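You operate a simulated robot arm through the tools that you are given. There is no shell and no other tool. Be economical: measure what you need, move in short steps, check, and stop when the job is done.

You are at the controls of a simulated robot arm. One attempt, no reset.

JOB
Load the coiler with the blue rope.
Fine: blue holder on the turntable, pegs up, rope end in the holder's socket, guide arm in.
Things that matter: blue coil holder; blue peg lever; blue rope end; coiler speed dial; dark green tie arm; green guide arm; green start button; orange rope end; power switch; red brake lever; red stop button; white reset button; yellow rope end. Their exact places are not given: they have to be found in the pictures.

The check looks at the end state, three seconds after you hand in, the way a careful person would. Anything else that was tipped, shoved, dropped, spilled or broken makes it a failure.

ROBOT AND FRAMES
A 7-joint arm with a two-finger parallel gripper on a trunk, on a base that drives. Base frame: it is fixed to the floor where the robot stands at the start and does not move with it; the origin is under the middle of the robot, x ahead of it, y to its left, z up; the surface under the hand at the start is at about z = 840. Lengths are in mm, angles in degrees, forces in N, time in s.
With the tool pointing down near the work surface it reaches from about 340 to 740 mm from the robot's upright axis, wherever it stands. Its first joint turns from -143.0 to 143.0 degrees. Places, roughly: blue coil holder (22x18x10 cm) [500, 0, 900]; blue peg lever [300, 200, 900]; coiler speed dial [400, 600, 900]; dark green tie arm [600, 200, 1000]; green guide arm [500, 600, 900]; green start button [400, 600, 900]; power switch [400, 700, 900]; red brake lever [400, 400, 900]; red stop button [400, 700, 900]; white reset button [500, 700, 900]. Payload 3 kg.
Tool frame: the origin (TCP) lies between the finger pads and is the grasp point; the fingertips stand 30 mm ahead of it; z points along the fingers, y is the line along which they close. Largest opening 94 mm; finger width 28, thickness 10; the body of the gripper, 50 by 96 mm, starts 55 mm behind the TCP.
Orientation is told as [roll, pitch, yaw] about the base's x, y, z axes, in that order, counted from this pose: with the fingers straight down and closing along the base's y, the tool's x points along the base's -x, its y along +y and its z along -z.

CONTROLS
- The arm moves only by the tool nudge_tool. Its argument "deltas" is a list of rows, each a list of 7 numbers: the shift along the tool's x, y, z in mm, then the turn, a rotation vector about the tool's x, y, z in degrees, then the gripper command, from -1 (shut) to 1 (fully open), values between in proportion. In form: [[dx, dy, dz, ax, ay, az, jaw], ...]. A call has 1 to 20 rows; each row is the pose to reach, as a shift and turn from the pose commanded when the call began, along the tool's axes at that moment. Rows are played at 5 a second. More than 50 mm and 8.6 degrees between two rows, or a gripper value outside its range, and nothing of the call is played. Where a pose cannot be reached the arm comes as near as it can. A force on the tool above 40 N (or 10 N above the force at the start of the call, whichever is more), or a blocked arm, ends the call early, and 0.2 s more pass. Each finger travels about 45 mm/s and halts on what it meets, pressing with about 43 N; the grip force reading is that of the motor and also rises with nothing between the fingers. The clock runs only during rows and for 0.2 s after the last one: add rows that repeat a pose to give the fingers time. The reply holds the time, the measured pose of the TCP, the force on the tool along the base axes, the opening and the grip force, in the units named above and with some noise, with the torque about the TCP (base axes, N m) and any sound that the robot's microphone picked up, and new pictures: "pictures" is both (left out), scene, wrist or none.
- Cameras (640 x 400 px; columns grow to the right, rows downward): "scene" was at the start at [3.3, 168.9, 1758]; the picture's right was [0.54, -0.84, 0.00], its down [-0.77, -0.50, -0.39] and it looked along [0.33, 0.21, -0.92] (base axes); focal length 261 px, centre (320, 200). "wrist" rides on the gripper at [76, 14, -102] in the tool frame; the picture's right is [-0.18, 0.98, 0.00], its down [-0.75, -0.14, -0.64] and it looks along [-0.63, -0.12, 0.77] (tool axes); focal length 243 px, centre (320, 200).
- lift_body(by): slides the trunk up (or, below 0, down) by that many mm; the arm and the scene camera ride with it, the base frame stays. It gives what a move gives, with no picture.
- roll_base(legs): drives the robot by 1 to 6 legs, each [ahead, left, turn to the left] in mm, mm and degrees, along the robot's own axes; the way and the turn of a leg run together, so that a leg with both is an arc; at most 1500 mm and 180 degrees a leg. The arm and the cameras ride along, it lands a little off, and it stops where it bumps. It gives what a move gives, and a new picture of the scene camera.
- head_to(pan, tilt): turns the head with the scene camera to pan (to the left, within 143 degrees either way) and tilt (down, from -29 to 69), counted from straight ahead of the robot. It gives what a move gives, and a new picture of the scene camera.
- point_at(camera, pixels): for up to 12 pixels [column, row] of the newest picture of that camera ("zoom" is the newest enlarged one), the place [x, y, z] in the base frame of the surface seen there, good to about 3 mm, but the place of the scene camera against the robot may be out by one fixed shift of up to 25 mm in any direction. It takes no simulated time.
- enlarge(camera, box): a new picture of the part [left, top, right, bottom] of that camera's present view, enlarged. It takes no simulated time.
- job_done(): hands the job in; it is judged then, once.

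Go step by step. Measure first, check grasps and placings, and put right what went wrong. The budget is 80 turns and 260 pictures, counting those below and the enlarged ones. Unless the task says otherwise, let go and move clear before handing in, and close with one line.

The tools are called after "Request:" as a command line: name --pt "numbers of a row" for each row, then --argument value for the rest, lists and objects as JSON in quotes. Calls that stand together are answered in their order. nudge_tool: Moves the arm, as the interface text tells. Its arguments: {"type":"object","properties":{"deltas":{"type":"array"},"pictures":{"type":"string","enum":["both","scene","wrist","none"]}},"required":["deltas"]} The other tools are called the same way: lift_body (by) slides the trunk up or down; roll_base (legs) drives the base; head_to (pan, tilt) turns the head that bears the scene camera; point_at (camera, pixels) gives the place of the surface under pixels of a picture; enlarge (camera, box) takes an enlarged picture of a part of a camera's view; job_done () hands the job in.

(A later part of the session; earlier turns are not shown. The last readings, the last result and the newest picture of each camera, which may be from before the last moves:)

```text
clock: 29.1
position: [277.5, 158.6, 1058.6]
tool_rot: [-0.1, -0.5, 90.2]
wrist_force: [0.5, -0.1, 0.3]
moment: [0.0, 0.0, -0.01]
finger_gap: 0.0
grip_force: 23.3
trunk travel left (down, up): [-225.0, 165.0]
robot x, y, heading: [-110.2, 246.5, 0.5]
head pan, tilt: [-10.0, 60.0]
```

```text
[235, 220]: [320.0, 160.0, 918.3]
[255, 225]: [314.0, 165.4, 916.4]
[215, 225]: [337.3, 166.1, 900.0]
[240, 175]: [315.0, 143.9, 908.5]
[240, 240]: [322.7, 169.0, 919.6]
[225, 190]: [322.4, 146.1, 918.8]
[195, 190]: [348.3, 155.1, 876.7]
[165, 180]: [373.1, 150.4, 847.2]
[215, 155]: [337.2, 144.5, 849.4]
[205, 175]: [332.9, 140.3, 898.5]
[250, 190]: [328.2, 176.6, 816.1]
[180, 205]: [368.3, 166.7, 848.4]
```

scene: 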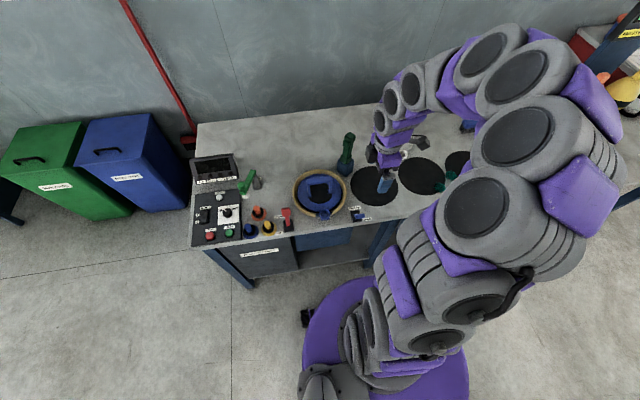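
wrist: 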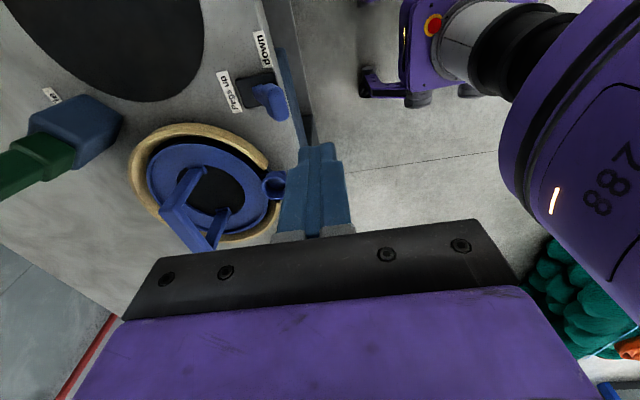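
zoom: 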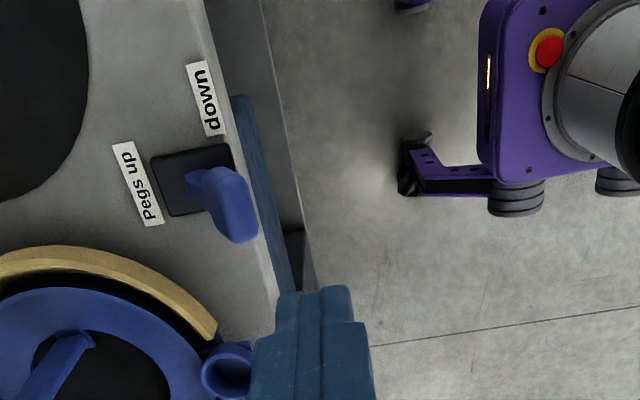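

Knob centre ≈ (322, 157, 907), pivot ≈ (352, 157, 848). Descend behind it (x≈278) and push toward +x.

Request:
nudge_tool --pt "0 0 45 0 0 0 -1" --pt "0 0 90 0 0 0 -1" --pt "0 0 135 0 0 0 -1" --pt "0 -15 135 0 0 0 -1" --pt "0 -25 135 0 0 0 -1" --pt "0 -35 135 0 0 0 -1" --pt "0 -45 135 0 0 0 -1" --pt "0 -55 135 0 0 0 -1" --pt "0 -65 135 0 0 0 -1" --pt "0 -73 135 0 0 0 -1" --pt "0 -80 135 0 0 0 -1" --pictures "wrist"

```text
clock: 31.0
position: [328.8, 159.8, 926.8]
tool_rot: [-0.2, -0.3, 90.3]
wrist_force: [-6.8, 1.5, 39.3]
moment: [-0.23, -0.46, -0.02]
finger_gap: 0.0
grip_force: 32.7
trunk travel left (down, up): [-225.0, 165.0]
robot x, y, heading: [-110.7, 243.5, 0.7]
head pan, tilt: [-10.0, 60.0]
stopped in row 9: the force on the tool passed its limit at 43 N (the readings are from after the stop); the commanded pose is now the measured one
```

wrist: 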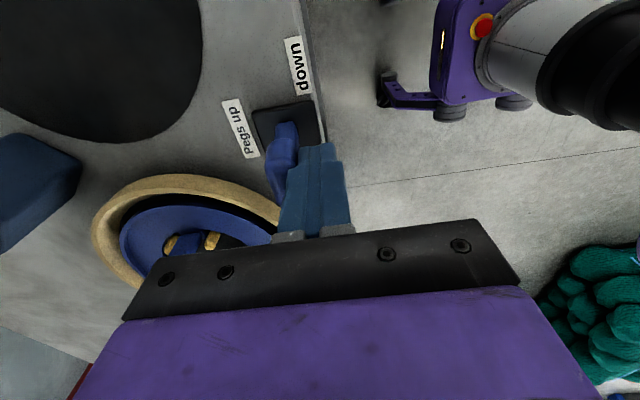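

The lever is upright and pegs are rising (gold at (190,243)), but force built upward under the tip. Lift 8 mm and continue.

Request:
nudge_tool --pt "0 4 -8 0 0 0 -1" --pt "0 0 -10 0 0 0 -1" --pt "0 -8 -10 0 0 0 -1" --pt "0 -16 -10 0 0 0 -1" --pt "0 -24 -9 0 0 0 -1" --pt "0 -32 -7 0 0 0 -1" --pt "0 -38 -5 0 0 0 -1" --pictures "wrist"

Request:
enlarge --camera "wrist" --box '[60, 60, 380, 260]'

```text
clock: 32.6
position: [364.3, 159.4, 929.9]
tool_rot: [0.1, -0.4, 90.2]
wrist_force: [-24.0, 0.9, 17.7]
moment: [-0.01, 0.6, -0.09]
finger_gap: 0.2
grip_force: 33.4
trunk travel left (down, up): [-225.0, 165.0]
robot x, y, heading: [-107.6, 247.8, 0.1]
head pan, tilt: [-10.0, 60.0]
```

wrist: 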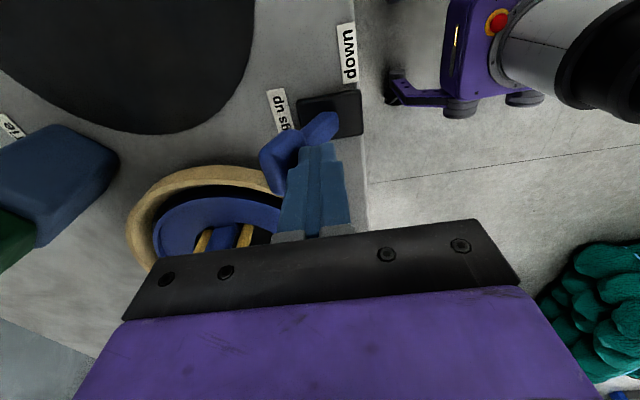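

```text
2.00 times, centred on (220, 160) of wrist
```

zoom: 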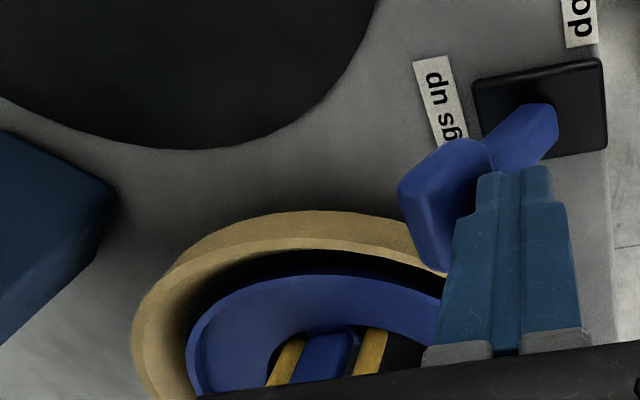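

The lever is over to "up" with 24 N back force. Back off, rise and verify.

Request:
nudge_tool --pt "0 15 0 0 0 0 -1" --pt "0 30 -20 0 0 0 -1" --pt "0 35 -60 0 0 0 -1" --pt "0 35 -105 0 0 0 -1" --pt "0 0 -140 0 0 0 0" --pt "0 0 -180 0 0 0 1" --pt "0 0 -180 0 0 0 1" --pictures "both"

Request:
enlarge --camera "wrist" --box '[140, 0, 460, 200]'

Request:
enlarge --camera "scene" --box '[190, 140, 390, 260]'

```text
clock: 34.2
position: [369.8, 158.5, 1111.6]
tool_rot: [0.0, -0.5, 90.2]
wrist_force: [-0.4, 0.0, -0.6]
moment: [-0.01, 0.02, 0.0]
finger_gap: 67.1
grip_force: 0.0
trunk travel left (down, up): [-225.0, 165.0]
robot x, y, heading: [-107.1, 244.2, 0.5]
head pan, tilt: [-10.0, 60.0]
```

scene: 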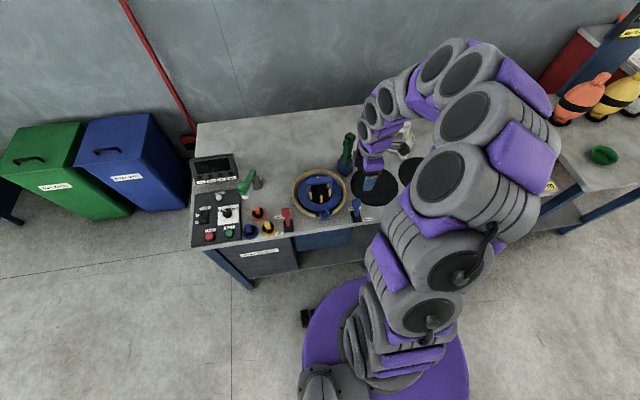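
wrist: 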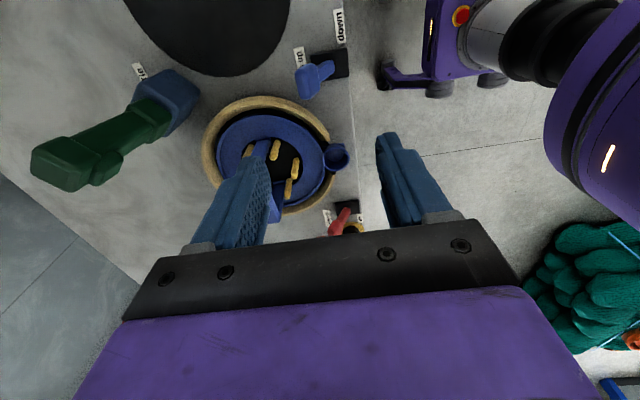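

```text
2.00 times, centred on (300, 100) of wrist
```

zoom: 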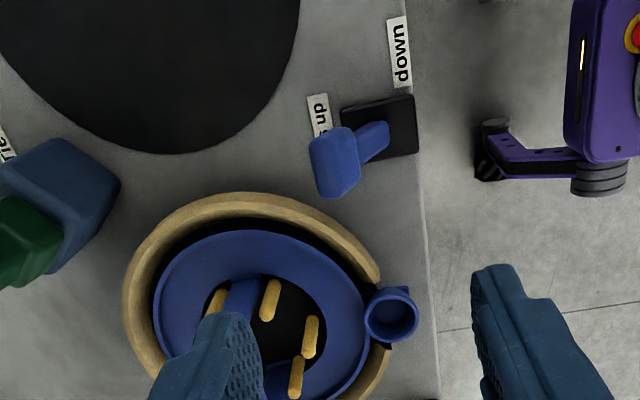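

```text
3.20 times, centred on (290, 200) of scene
```

zoom: 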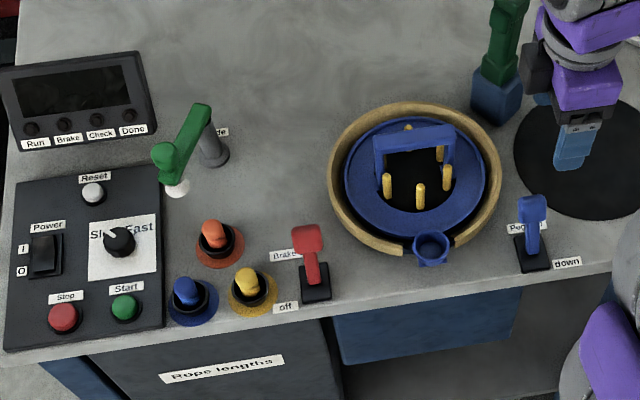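

Pegs are up and the lever leans to "up". Now move toward the blue rope end and look at it.

Request:
nudge_tool --pt "-40 0 -10 0 0 0 1" --pt "-85 0 -10 0 0 0 1" --pt "-130 0 -10 0 0 0 1" --pt "-175 0 -10 0 0 0 1" --pt "-220 5 -10 0 0 0 1" --pt "-265 10 -10 0 0 0 1" --pt "-310 15 -10 0 0 0 1" --pt "-310 15 -10 0 0 0 1" --pt "-310 15 -10 0 0 0 1" --pictures "wrist"

Request:
enlarge --camera "wrist" --box '[180, 0, 500, 200]'

```text
clock: 36.2
position: [350.5, 464.5, 1120.1]
tool_rot: [-0.2, -0.6, 90.2]
wrist_force: [-0.7, 0.0, -0.2]
moment: [-0.03, 0.03, -0.02]
finger_gap: 94.2
grip_force: 0.0
trunk travel left (down, up): [-225.0, 165.0]
robot x, y, heading: [-105.2, 245.8, 0.1]
head pan, tilt: [-10.0, 60.0]
```

wrist: 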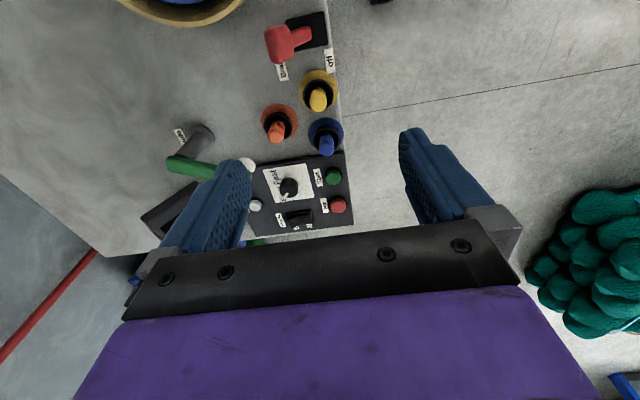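

```text
2.00 times, centred on (340, 100) of wrist
```

zoom: 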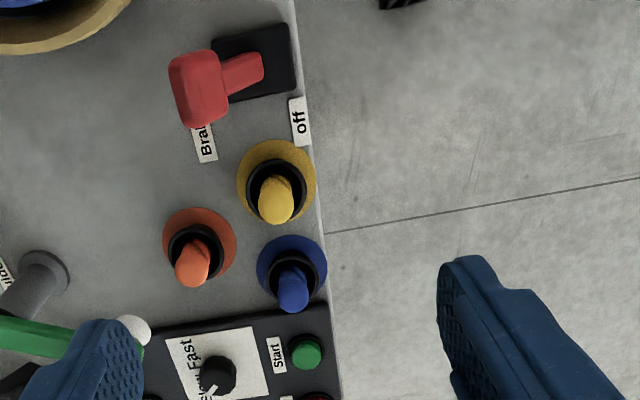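

Request:
point_at --camera "zoom" --pixels '[[293, 300], [293, 285], [279, 290], [307, 290], [293, 308], [292, 265], [310, 248], [262, 265], [277, 205], [193, 270], [305, 352], [270, 330]]'

Request:
point_at --camera "zoom" --pixels '[[198, 85], [250, 65], [40, 270], [20, 300], [60, 340], [130, 330], [215, 375], [300, 205], [220, 240], [200, 235], [288, 275], [325, 275]]'

```text
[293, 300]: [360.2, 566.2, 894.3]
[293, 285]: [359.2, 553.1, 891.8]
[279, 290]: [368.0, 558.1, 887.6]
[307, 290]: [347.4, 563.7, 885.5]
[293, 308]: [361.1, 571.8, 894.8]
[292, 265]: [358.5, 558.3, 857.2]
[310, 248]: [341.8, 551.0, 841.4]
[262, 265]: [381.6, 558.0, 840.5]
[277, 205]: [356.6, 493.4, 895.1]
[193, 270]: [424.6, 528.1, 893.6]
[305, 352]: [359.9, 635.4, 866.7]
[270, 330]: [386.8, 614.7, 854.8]
```

```text
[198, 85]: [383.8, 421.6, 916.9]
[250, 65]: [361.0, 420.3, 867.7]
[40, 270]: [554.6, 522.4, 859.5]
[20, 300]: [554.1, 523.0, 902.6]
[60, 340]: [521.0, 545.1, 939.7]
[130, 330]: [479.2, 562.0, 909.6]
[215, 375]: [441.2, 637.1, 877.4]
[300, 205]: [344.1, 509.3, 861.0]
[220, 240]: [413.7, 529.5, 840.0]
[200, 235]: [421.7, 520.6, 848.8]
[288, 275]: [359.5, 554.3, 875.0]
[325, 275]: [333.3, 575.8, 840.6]
```

Blue end: centre ≈ (358, 562), top z 896, about 20 mm thick, sleeve top z 857. Descend over it with fingers partly open along x.

Request:
nudge_tool --pt "-35 -4 20 0 0 0 0.6" --pt "-70 -8 50 0 0 0 0.3" --pt "-97 -8 90 0 0 0 0.3" --pt "-97 -8 130 0 0 0 0.3" --pt "-97 -8 165 0 0 0 0.3" --pt "-97 -8 165 0 0 0 0.3" --pictures "both"

Request:
enlarge --camera "wrist" --box '[200, 40, 460, 240]'

```text
clock: 37.6
position: [358.9, 564.3, 958.0]
tool_rot: [-0.2, -0.3, 90.2]
wrist_force: [-0.3, -0.4, 0.5]
moment: [-0.03, 0.01, -0.03]
finger_gap: 61.1
grip_force: 0.0
trunk travel left (down, up): [-225.0, 165.0]
robot x, y, heading: [-108.4, 245.2, 0.2]
head pan, tilt: [-10.0, 60.0]
```

scene: 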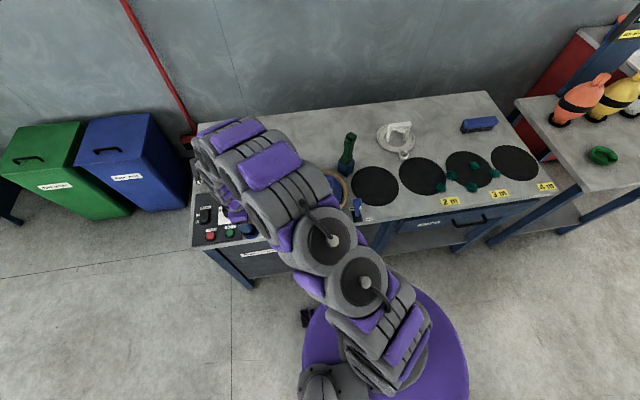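
wrist: 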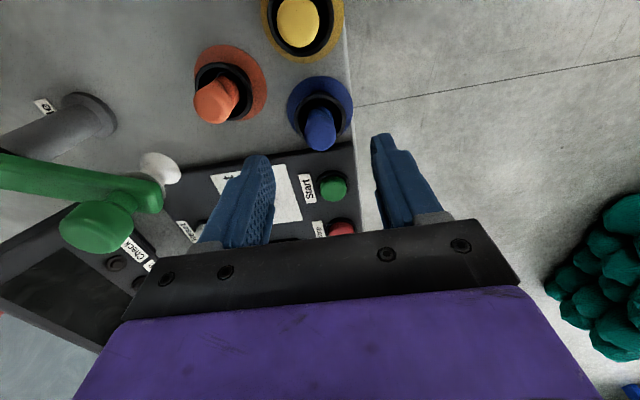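

```text
2.00 times, centred on (330, 140) of wrist
```

zoom: 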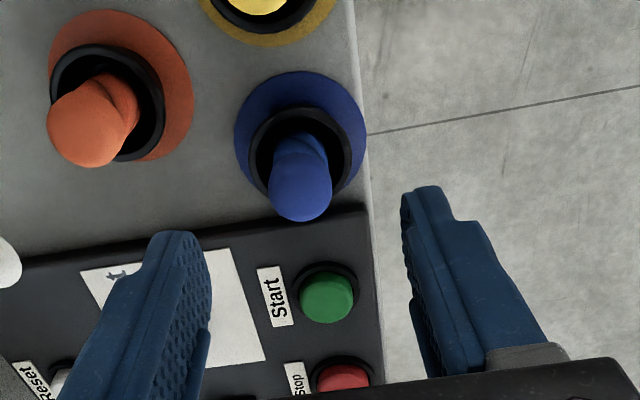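

Request:
point_at --camera "zoom" --pixels '[[300, 200], [272, 195], [328, 195], [300, 160], [300, 217], [300, 180], [300, 140], [262, 170], [345, 150], [300, 110], [275, 170], [322, 160]]'

```text
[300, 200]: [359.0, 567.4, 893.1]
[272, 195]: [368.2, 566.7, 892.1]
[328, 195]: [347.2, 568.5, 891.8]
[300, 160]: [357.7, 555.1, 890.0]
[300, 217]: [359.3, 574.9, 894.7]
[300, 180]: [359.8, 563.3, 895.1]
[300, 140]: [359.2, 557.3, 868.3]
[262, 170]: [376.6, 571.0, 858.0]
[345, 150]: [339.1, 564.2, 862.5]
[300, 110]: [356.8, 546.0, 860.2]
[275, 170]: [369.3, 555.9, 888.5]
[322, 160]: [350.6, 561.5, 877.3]
```

Aligned at (358, 565). Descend to about z 898, close, and pull up a little.

Request:
nudge_tool --pt "0 0 30 0 0 0 0.3" --pt "0 0 50 0 0 0 0.3" --pt "0 0 60 0 0 0 0.3" --pt "0 0 60 0 0 0 0" --pt "0 0 60 0 0 0 -0.4" --pt "0 0 60 0 0 0 -0.7" --pt "0 0 60 0 0 0 -1" --pt "0 0 60 0 0 0 -1" --pt "0 0 60 0 0 0 -1" --pictures "wrist"

```text
clock: 39.6
position: [359.0, 565.8, 897.0]
tool_rot: [0.0, -0.3, 90.2]
wrist_force: [-0.5, 0.5, 0.2]
moment: [0.02, -0.02, 0.0]
finger_gap: 22.3
grip_force: 43.5
trunk travel left (down, up): [-225.0, 165.0]
robot x, y, heading: [-104.7, 245.7, 0.2]
head pan, tilt: [-10.0, 60.0]
```

wrist: 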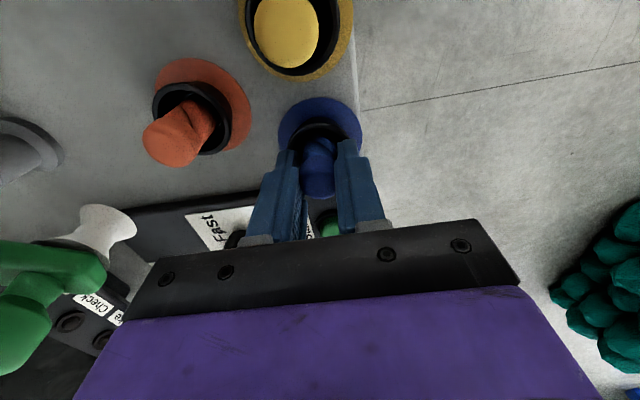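

Gripped at 22 mm. Pull straight up.

Request:
nudge_tool --pt "0 0 -15 0 0 0 -1" --pt "0 0 -30 0 0 0 -1" --pt "0 0 -50 0 0 0 -1" --pt "0 0 -75 0 0 0 -1" --pt "0 0 -100 0 0 0 -1" --pt "0 0 -100 0 0 0 -1" --pictures "both"

Request:
enlarge --camera "wrist" --box '[220, 60, 420, 260]'

Request:
enlarge --camera "scene" --box '[190, 140, 390, 260]'

```text
clock: 41.0
position: [359.3, 565.6, 996.5]
tool_rot: [0.0, -0.3, 90.2]
wrist_force: [0.4, 0.4, -0.1]
moment: [0.04, -0.01, 0.0]
finger_gap: 22.2
grip_force: 43.3
trunk travel left (down, up): [-225.0, 165.0]
robot x, y, heading: [-103.9, 244.9, 0.4]
head pan, tilt: [-10.0, 60.0]
```

scene: 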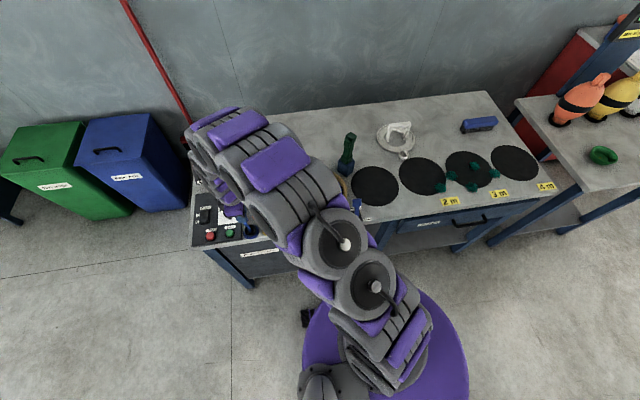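
wrist: 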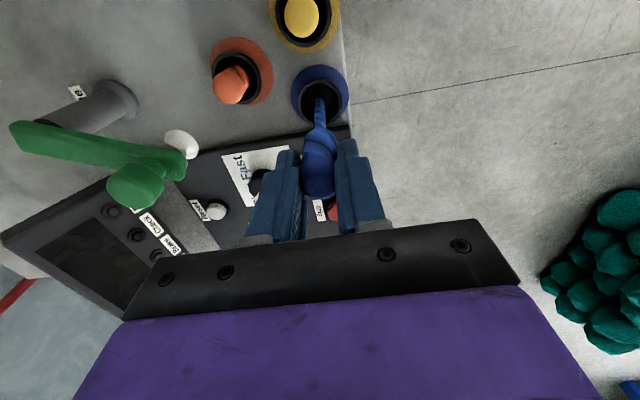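

```text
2.00 times, centred on (320, 160) of wrist
```

zoom: 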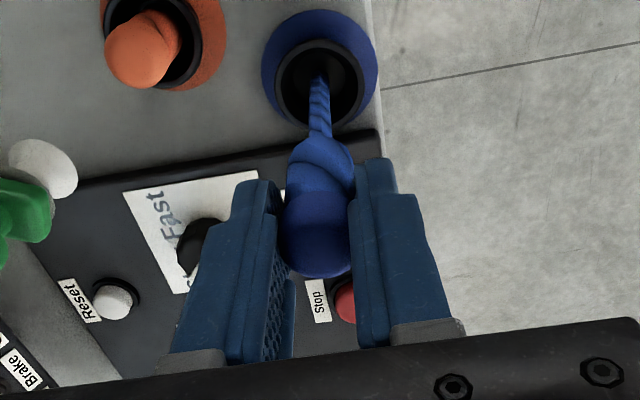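

```text
3.20 times, centred on (290, 200) of scene
```

zoom: 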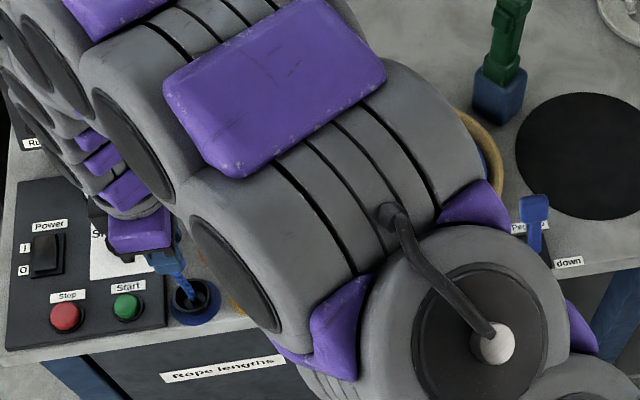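

The rope end came out with rope trailing. Measure its shape in the hand, and carry it at z≈1020 to above the holder's cup (~(364, 281)).

Request:
point_at --camera "zoom" --pixels '[[318, 250], [318, 205], [318, 175], [318, 150], [318, 138], [318, 125], [318, 100], [300, 160], [340, 165], [318, 270]]'

Request:
nudge_tool --pt "0 0 -24 0 0 0 -1" --pt "45 0 -24 0 0 0 -1" --pt "90 -1 -24 0 0 0 -1" --pt "135 -2 -24 0 0 0 -1" --pt "180 -3 -24 0 0 0 -1" --pt "225 -4 -24 0 0 0 -1" --pt "260 -5 -24 0 0 0 -1" --pt "285 -5 -24 0 0 0 -1" --pt "285 -5 -24 0 0 0 -1" --pictures "both"

Request:
enlarge --camera "wrist" --box '[200, 20, 440, 230]'

Request:
enlarge --camera "scene" --box '[190, 140, 390, 260]'

```text
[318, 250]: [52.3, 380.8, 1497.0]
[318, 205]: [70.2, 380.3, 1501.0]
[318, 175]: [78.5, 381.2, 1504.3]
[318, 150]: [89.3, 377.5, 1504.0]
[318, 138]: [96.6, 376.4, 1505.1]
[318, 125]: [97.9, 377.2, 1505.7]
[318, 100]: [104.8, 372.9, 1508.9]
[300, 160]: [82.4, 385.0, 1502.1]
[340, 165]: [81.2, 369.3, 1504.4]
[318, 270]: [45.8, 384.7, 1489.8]
```

```text
clock: 43.0
position: [365.7, 279.5, 1017.1]
tool_rot: [-0.1, -0.3, 90.2]
wrist_force: [0.0, -0.2, -1.2]
moment: [-0.01, -0.01, 0.0]
finger_gap: 22.4
grip_force: 42.9
trunk travel left (down, up): [-225.0, 165.0]
robot x, y, heading: [-106.7, 246.2, 0.1]
head pan, tilt: [-10.0, 60.0]
```

scene: 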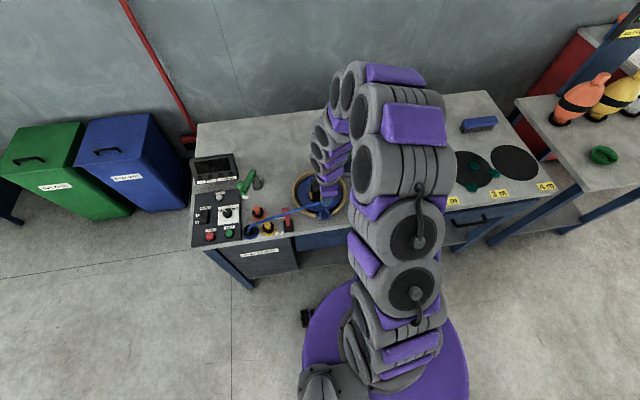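
wrist: 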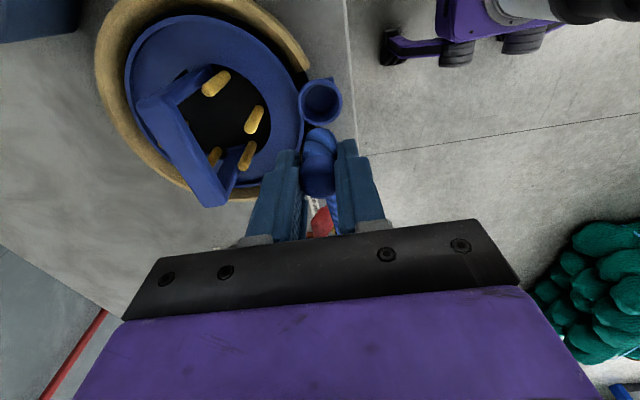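

```text
1.90 times, centred on (320, 125) of wrist
```

zoom: 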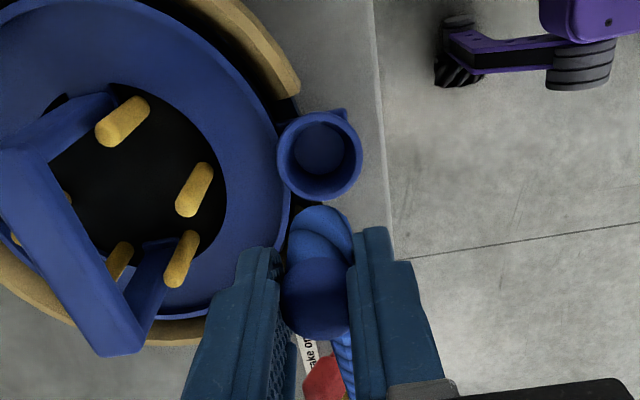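

```text
3.20 times, centred on (290, 200) of scene
```

zoom: 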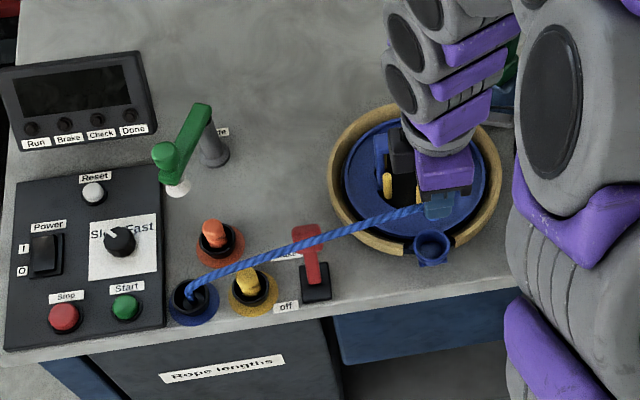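

The rope spans freely. Measure the cup and the plug in the wrist picture.

Request:
point_at --camera "wrist" --pixels '[[320, 80], [342, 102], [321, 123], [300, 103], [320, 100], [320, 88], [318, 130], [318, 138], [318, 150], [318, 170], [303, 160], [333, 160]]'

```text
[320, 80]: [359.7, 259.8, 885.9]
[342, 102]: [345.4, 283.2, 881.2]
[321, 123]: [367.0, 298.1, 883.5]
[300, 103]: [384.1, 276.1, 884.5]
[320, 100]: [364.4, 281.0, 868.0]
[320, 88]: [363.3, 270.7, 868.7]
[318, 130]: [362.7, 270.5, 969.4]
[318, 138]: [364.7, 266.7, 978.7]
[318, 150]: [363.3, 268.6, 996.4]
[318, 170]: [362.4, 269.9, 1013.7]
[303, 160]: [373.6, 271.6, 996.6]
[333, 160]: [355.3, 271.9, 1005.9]
```

Cup centre ≈ (364.5, 279.5), rim z 884, floor 868; plug bottom about 50 mm below the TCP and lined up. Descend to just above.

Request:
nudge_tool --pt "0 1 40 0 0 0 -1" --pt "0 1 70 0 0 0 -1" --pt "0 1 75 0 0 0 -1" --pt "0 1 75 0 0 0 -1" --pictures "both"

Request:
enlarge --camera "wrist" --box '[220, 60, 420, 230]'

Request:
enlarge --camera "scene" --box '[260, 150, 380, 250]'

```text
clock: 44.0
position: [364.8, 279.4, 942.4]
tool_rot: [-0.1, -0.4, 90.3]
wrist_force: [0.2, 0.2, -0.6]
moment: [0.0, -0.03, 0.03]
finger_gap: 22.5
grip_force: 43.3
trunk travel left (down, up): [-225.0, 165.0]
robot x, y, heading: [-110.0, 245.7, 0.2]
head pan, tilt: [-10.0, 60.0]
```

scene: 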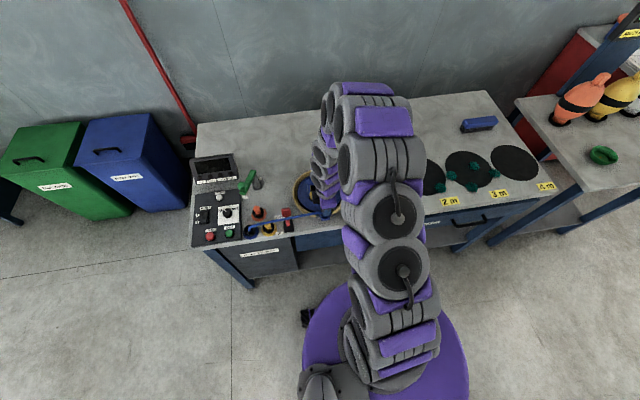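
wrist: 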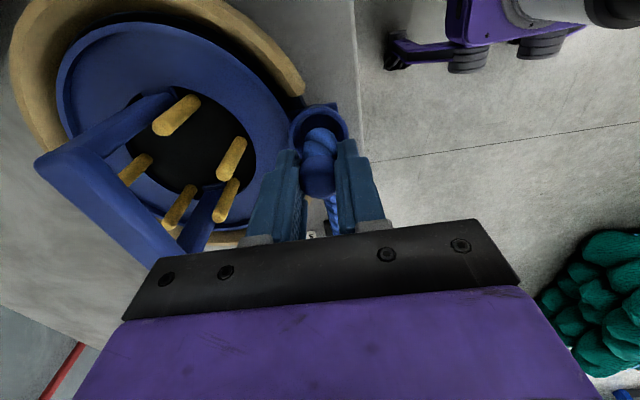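

```text
2.35 times, centred on (320, 145) of wrist
```

zoom: 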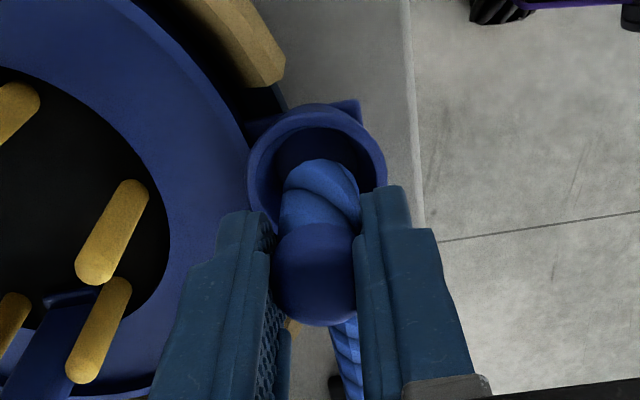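

```text
4.00 times, centred on (320, 200) of scene
```

zoom: 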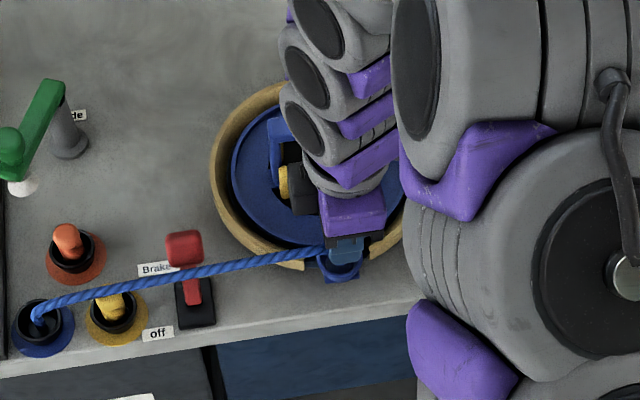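

Plug is lined up over the cup. Lower in small steps until contact.

Request:
nudge_tool --pt "0 0 8 0 0 0 -1" --pt "0 0 14 0 0 0 -1" --pt "0 0 19 0 0 0 -1" --pt "0 0 22 0 0 0 -1" --pt "0 0 24 0 0 0 -1" --pictures "wrist"

Request:
enlarge --camera "wrist" --box '[220, 60, 420, 230]'

```text
clock: 45.2
position: [365.8, 281.4, 920.3]
tool_rot: [-0.3, -0.4, 90.2]
wrist_force: [-1.3, -1.5, 28.6]
moment: [-0.08, -0.15, -0.03]
finger_gap: 22.2
grip_force: 43.3
trunk travel left (down, up): [-225.0, 165.0]
robot x, y, heading: [-110.0, 244.5, 0.2]
head pan, tilt: [-10.0, 60.0]
```

wrist: 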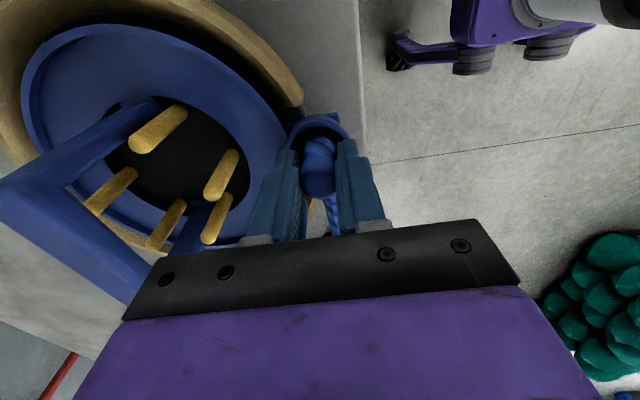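

```text
2.35 times, centred on (320, 145) of wrist
```

zoom: 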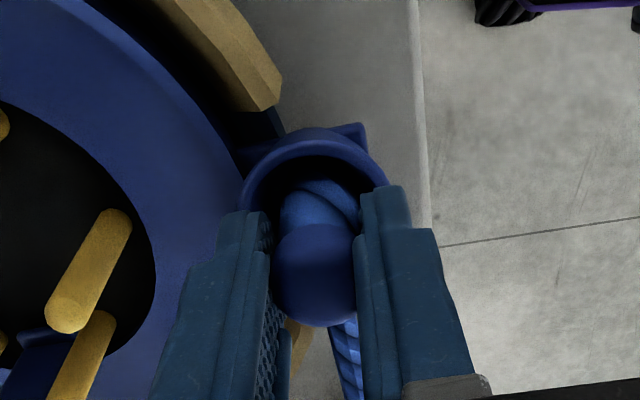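

Contact at z≈920, as expected for the plug on the cup floor. Ease 1 mm, open partly, check.

Request:
nudge_tool --pt "0 0 -1 0 0 0 -1" --pt "0 0 -1 0 0 0 -0.4" --pt "0 0 -1 0 0 0 -0.1" --pt "0 0 -1 0 0 0 0.1" --pt "0 0 -1 0 0 0 0.1" --pt "0 0 -1 0 0 0 0.1" --pictures "wrist"

Request:
enlarge --camera "wrist" --box '[220, 60, 420, 230]'

```text
clock: 46.6
position: [364.3, 281.4, 921.9]
tool_rot: [-0.1, -0.3, 90.2]
wrist_force: [1.2, 0.6, 0.2]
moment: [0.01, 0.0, 0.0]
finger_gap: 51.6
grip_force: 0.0
trunk travel left (down, up): [-225.0, 165.0]
robot x, y, heading: [-105.6, 245.9, 0.5]
head pan, tilt: [-10.0, 60.0]
```

wrist: 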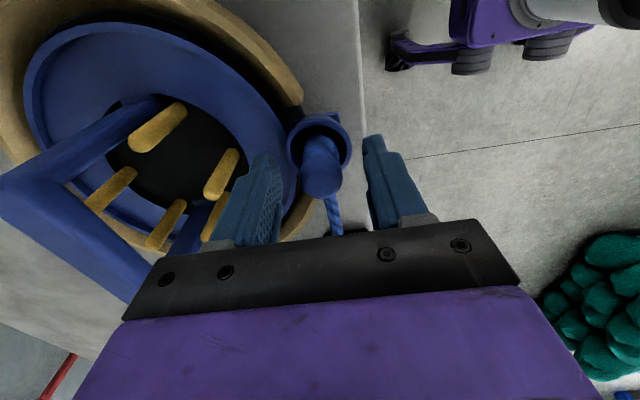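

```text
2.35 times, centred on (320, 145) of wrist
```

zoom: 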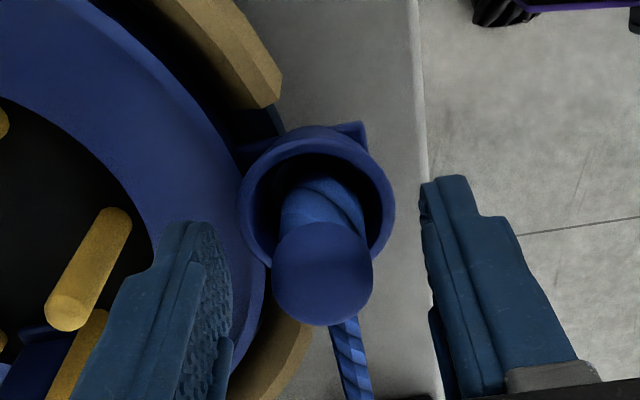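

The plug stands in the cup by itself. Check its height, then lift clear.

Request:
point_at --camera "zoom" --pixels '[[320, 265], [320, 240], [320, 205], [320, 185], [320, 135], [320, 310], [280, 280], [365, 280]]'

Request:
nudge_tool --pt "0 0 -25 0 0 0 0.1" --pt "0 0 -55 0 0 0 0.1" --pt "0 0 -100 0 0 0 0.1" --pt "0 0 -140 0 0 0 0.1" --pt "0 0 -180 0 0 0 0.1" --pt "0 0 -180 0 0 0 0.1" --pictures "both"

Request:
enlarge --camera "wrist" --box '[180, 0, 460, 190]'

Request:
enlarge --camera "scene" --box '[190, 140, 390, 260]'

```text
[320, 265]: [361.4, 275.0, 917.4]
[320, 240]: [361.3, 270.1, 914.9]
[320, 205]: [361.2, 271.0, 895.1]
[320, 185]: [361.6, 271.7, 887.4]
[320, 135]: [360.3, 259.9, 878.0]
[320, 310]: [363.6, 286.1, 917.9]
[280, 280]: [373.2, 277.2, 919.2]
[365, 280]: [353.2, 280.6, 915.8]
```

```text
clock: 48.0
position: [364.2, 281.6, 1102.8]
tool_rot: [0.0, -0.4, 90.1]
wrist_force: [0.3, -0.4, 0.2]
moment: [0.0, -0.04, 0.02]
finger_gap: 51.7
grip_force: 0.1
trunk travel left (down, up): [-225.0, 165.0]
robot x, y, heading: [-107.7, 244.0, 0.2]
head pan, tilt: [-10.0, 60.0]
```

scene: 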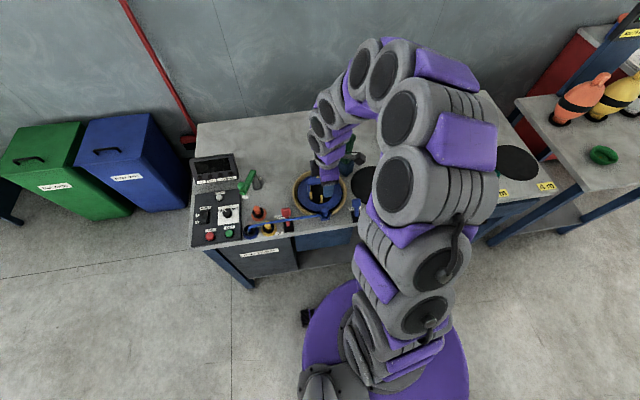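
wrist: 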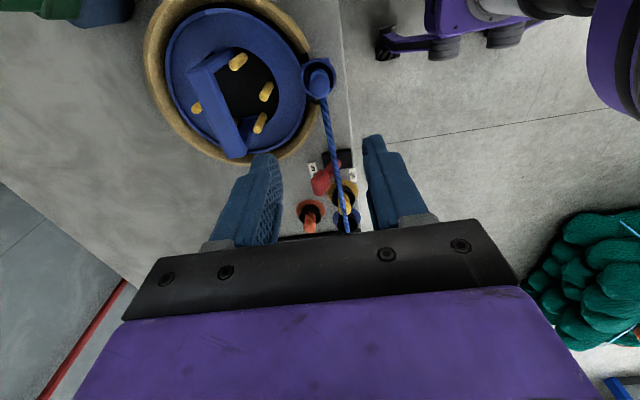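

```text
2.11 times, centred on (320, 95) of wrist
```

zoom: 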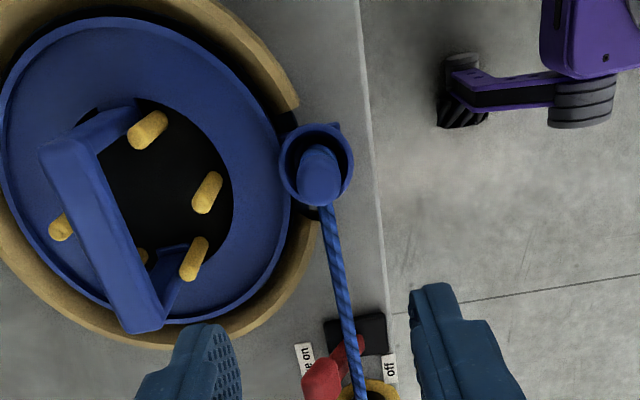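

```text
3.20 times, centred on (290, 200) of scene
```

zoom: 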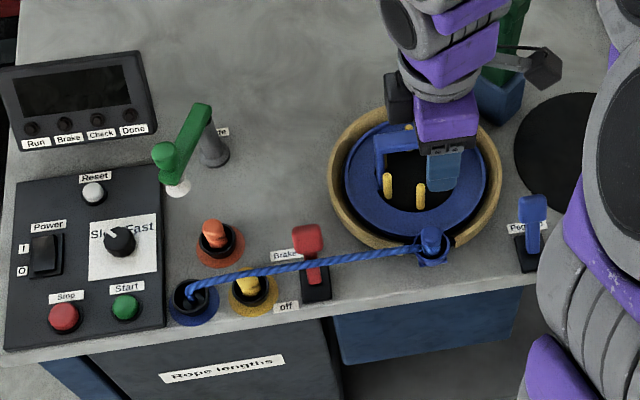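

The rope end sits in the socket (top z 918, floor 868 + 50). Now go and look at the guide arm.

Request:
nudge_tool --pt "-36 -20 0 0 0 0 0.1" --pt "-72 -40 0 0 0 0 0.1" --pt "-108 -60 0 0 0 0 0.1" --pt "-144 -80 0 0 0 0 0.1" --pt "-178 -106 0 0 0 0 0.1" --pt "-178 -106 0 0 0 0 0.1" --pt "-178 -106 0 0 0 0 0.1" --pictures "wrist"

Request:
enlarge --camera "wrist" --box '[200, 60, 440, 230]'

Request:
enlarge --camera "scene" --box '[190, 140, 310, 240]'

```text
clock: 49.6
position: [470.7, 458.0, 1099.9]
tool_rot: [-0.1, -0.3, 90.1]
wrist_force: [-0.5, 0.8, 0.6]
moment: [-0.01, 0.0, -0.03]
finger_gap: 51.6
grip_force: 0.0
trunk travel left (down, up): [-225.0, 165.0]
robot x, y, heading: [-105.6, 243.9, -0.0]
head pan, tilt: [-10.0, 60.0]
```

wrist: 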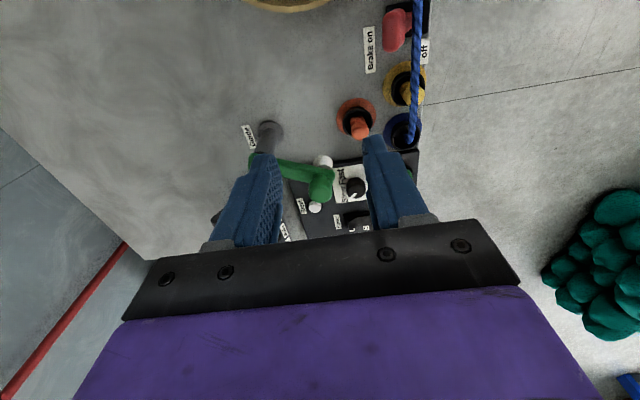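

```text
2.35 times, centred on (320, 145) of wrist
```

zoom: 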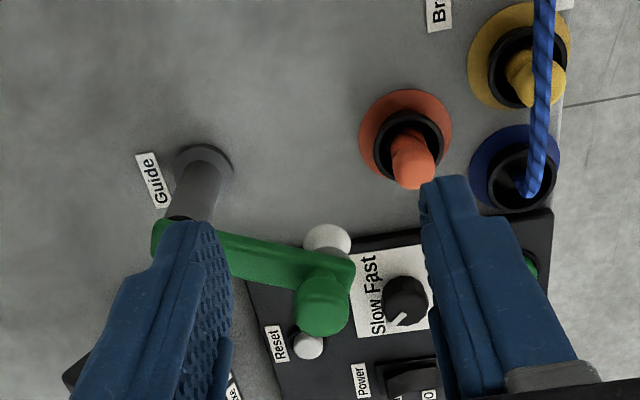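

```text
4.00 times, centred on (250, 190) of scene
```

zoom: 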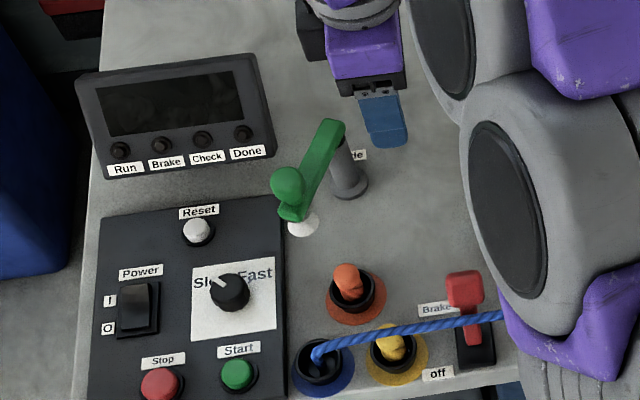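

Request:
point_at --camera "wrist" --pixels '[[321, 187], [321, 198], [312, 188], [330, 188], [301, 168], [285, 163], [256, 160], [322, 160], [271, 128], [262, 150], [321, 178], [330, 172]]'

```text
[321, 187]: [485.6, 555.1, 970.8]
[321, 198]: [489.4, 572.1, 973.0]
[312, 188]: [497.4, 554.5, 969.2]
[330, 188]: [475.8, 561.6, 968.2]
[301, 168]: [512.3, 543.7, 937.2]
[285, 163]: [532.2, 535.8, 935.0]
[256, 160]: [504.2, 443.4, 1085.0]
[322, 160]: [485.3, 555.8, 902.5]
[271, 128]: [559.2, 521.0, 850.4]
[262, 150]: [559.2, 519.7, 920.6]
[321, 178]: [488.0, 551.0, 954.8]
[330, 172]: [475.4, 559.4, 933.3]
```

Knob centre ≈ (486, 563, 970), pivot ≈ (560, 525), arm radius ≈ 83. I'll drive ahead 90 mm for reach, and check the display's position.

Request:
point_at --camera "wrist" --pixels '[[284, 226], [287, 235], [213, 217], [300, 204], [304, 212]]'

Request:
roll_base --legs '[[90, 0, 0]]'

Request:
enlarge --camera "scene" --box '[180, 130, 320, 250]'

Request:
point_at --camera "scene" --pixels '[[247, 175], [255, 185], [240, 178], [190, 180], [237, 200], [232, 175]]'

```text
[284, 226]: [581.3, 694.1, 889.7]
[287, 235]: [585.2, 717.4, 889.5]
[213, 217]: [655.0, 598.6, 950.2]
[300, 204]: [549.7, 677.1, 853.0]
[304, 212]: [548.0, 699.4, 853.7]
```

```text
clock: 50.7
position: [561.7, 459.8, 1098.6]
tool_rot: [0.1, -0.4, 90.3]
wrist_force: [-0.1, -0.7, -0.4]
moment: [0.05, 0.0, 0.01]
finger_gap: 51.6
grip_force: 0.0
trunk travel left (down, up): [-225.0, 165.0]
robot x, y, heading: [-19.2, 246.4, 0.2]
head pan, tilt: [-10.0, 60.0]
```

scene: 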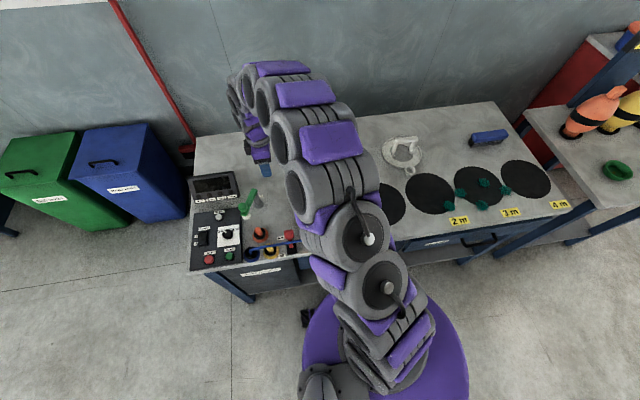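

```text
3.33 times, centred on (250, 190) of scene
```

zoom: 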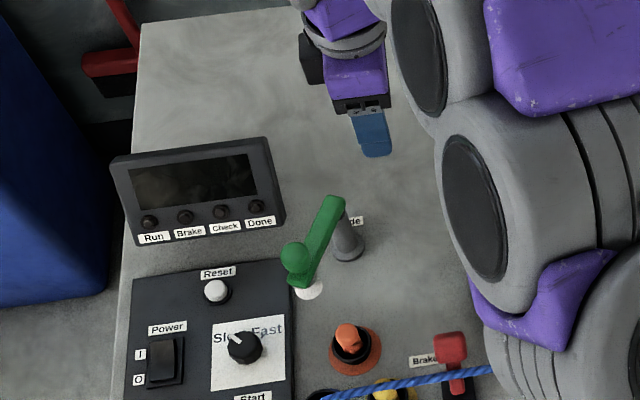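

```text
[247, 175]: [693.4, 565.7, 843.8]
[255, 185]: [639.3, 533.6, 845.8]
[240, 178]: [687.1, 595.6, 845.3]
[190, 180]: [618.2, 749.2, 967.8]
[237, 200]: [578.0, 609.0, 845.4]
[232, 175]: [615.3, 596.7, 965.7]
```

Display's nearest corner is about (580, 597), so there's room. Move with closed fingers to the outer side of the knob (504, 600) and go down.

Request:
nudge_tool --pt "-35 15 0 0 0 0 -0.4" --pt "-70 30 0 0 0 0 -1" --pt "-105 45 0 0 0 0 -1" --pt "-140 58 0 0 0 0 -1" --pt "-140 58 40 0 0 0 -1" --pt "-140 58 80 0 0 0 -1" --pt "-140 58 122 0 0 0 -1" --pt "-140 58 122 0 0 0 -1" --pictures "both"

Request:
enlarge --camera "scene" --box '[180, 130, 320, 250]'

```text
clock: 52.5
position: [500.1, 598.0, 977.2]
tool_rot: [-0.1, -0.4, 90.3]
wrist_force: [0.4, 1.1, 0.5]
moment: [-0.01, 0.03, 0.02]
finger_gap: 0.0
grip_force: 32.5
trunk travel left (down, up): [-225.0, 165.0]
robot x, y, heading: [-19.1, 245.4, 0.3]
head pan, tilt: [-10.0, 60.0]
```

scene: 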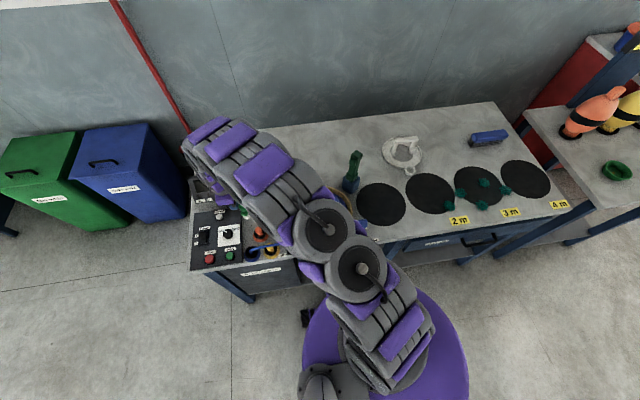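
wrist: 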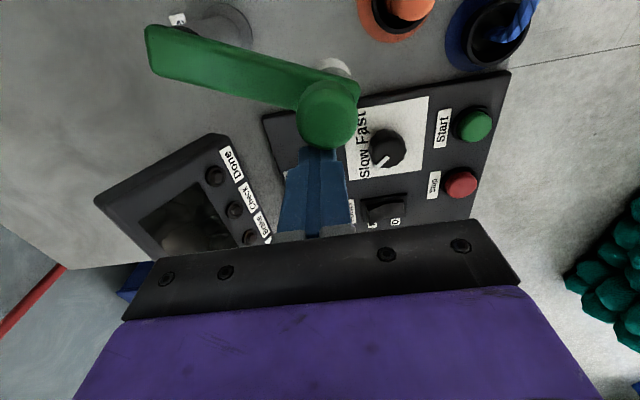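

```text
3.33 times, centred on (250, 190) of scene
```

zoom: 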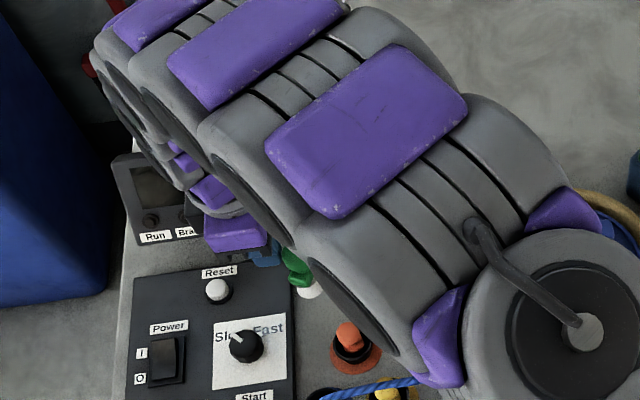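

The fingers are behind the knob. Sweep it counter-clockwise along its arc, first to about 205°.

Request:
nudge_tool --pt "12 2 0 0 0 0 -1" --pt "19 8 0 0 0 0 -1" --pt "26 13.5 0 0 0 0 -1" --pt "33 17 0 0 0 0 -1" --pt "40 20.5 0 0 0 0 -1" --pt "47 23 0 0 0 0 -1" --pt "54 25 0 0 0 0 -1" --pt "62 26 0 0 0 0 -1" --pt "69 27 0 0 0 0 -1" --pt "77 26.5 0 0 0 0 -1" --pt "84 26 0 0 0 0 -1" --pictures "wrist"

```text
clock: 54.9
position: [474.0, 514.5, 979.5]
tool_rot: [-0.2, -0.4, 90.2]
wrist_force: [-0.5, 1.1, -0.2]
moment: [-0.05, 0.0, 0.03]
finger_gap: 0.2
grip_force: 33.1
trunk travel left (down, up): [-225.0, 165.0]
robot x, y, heading: [-19.2, 244.8, 0.1]
head pan, tilt: [-10.0, 60.0]
```

wrist: 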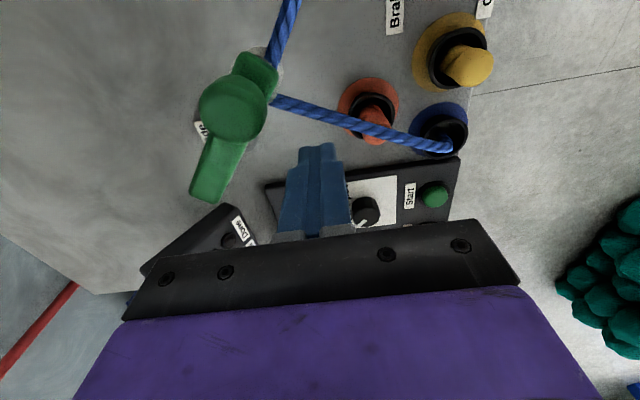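

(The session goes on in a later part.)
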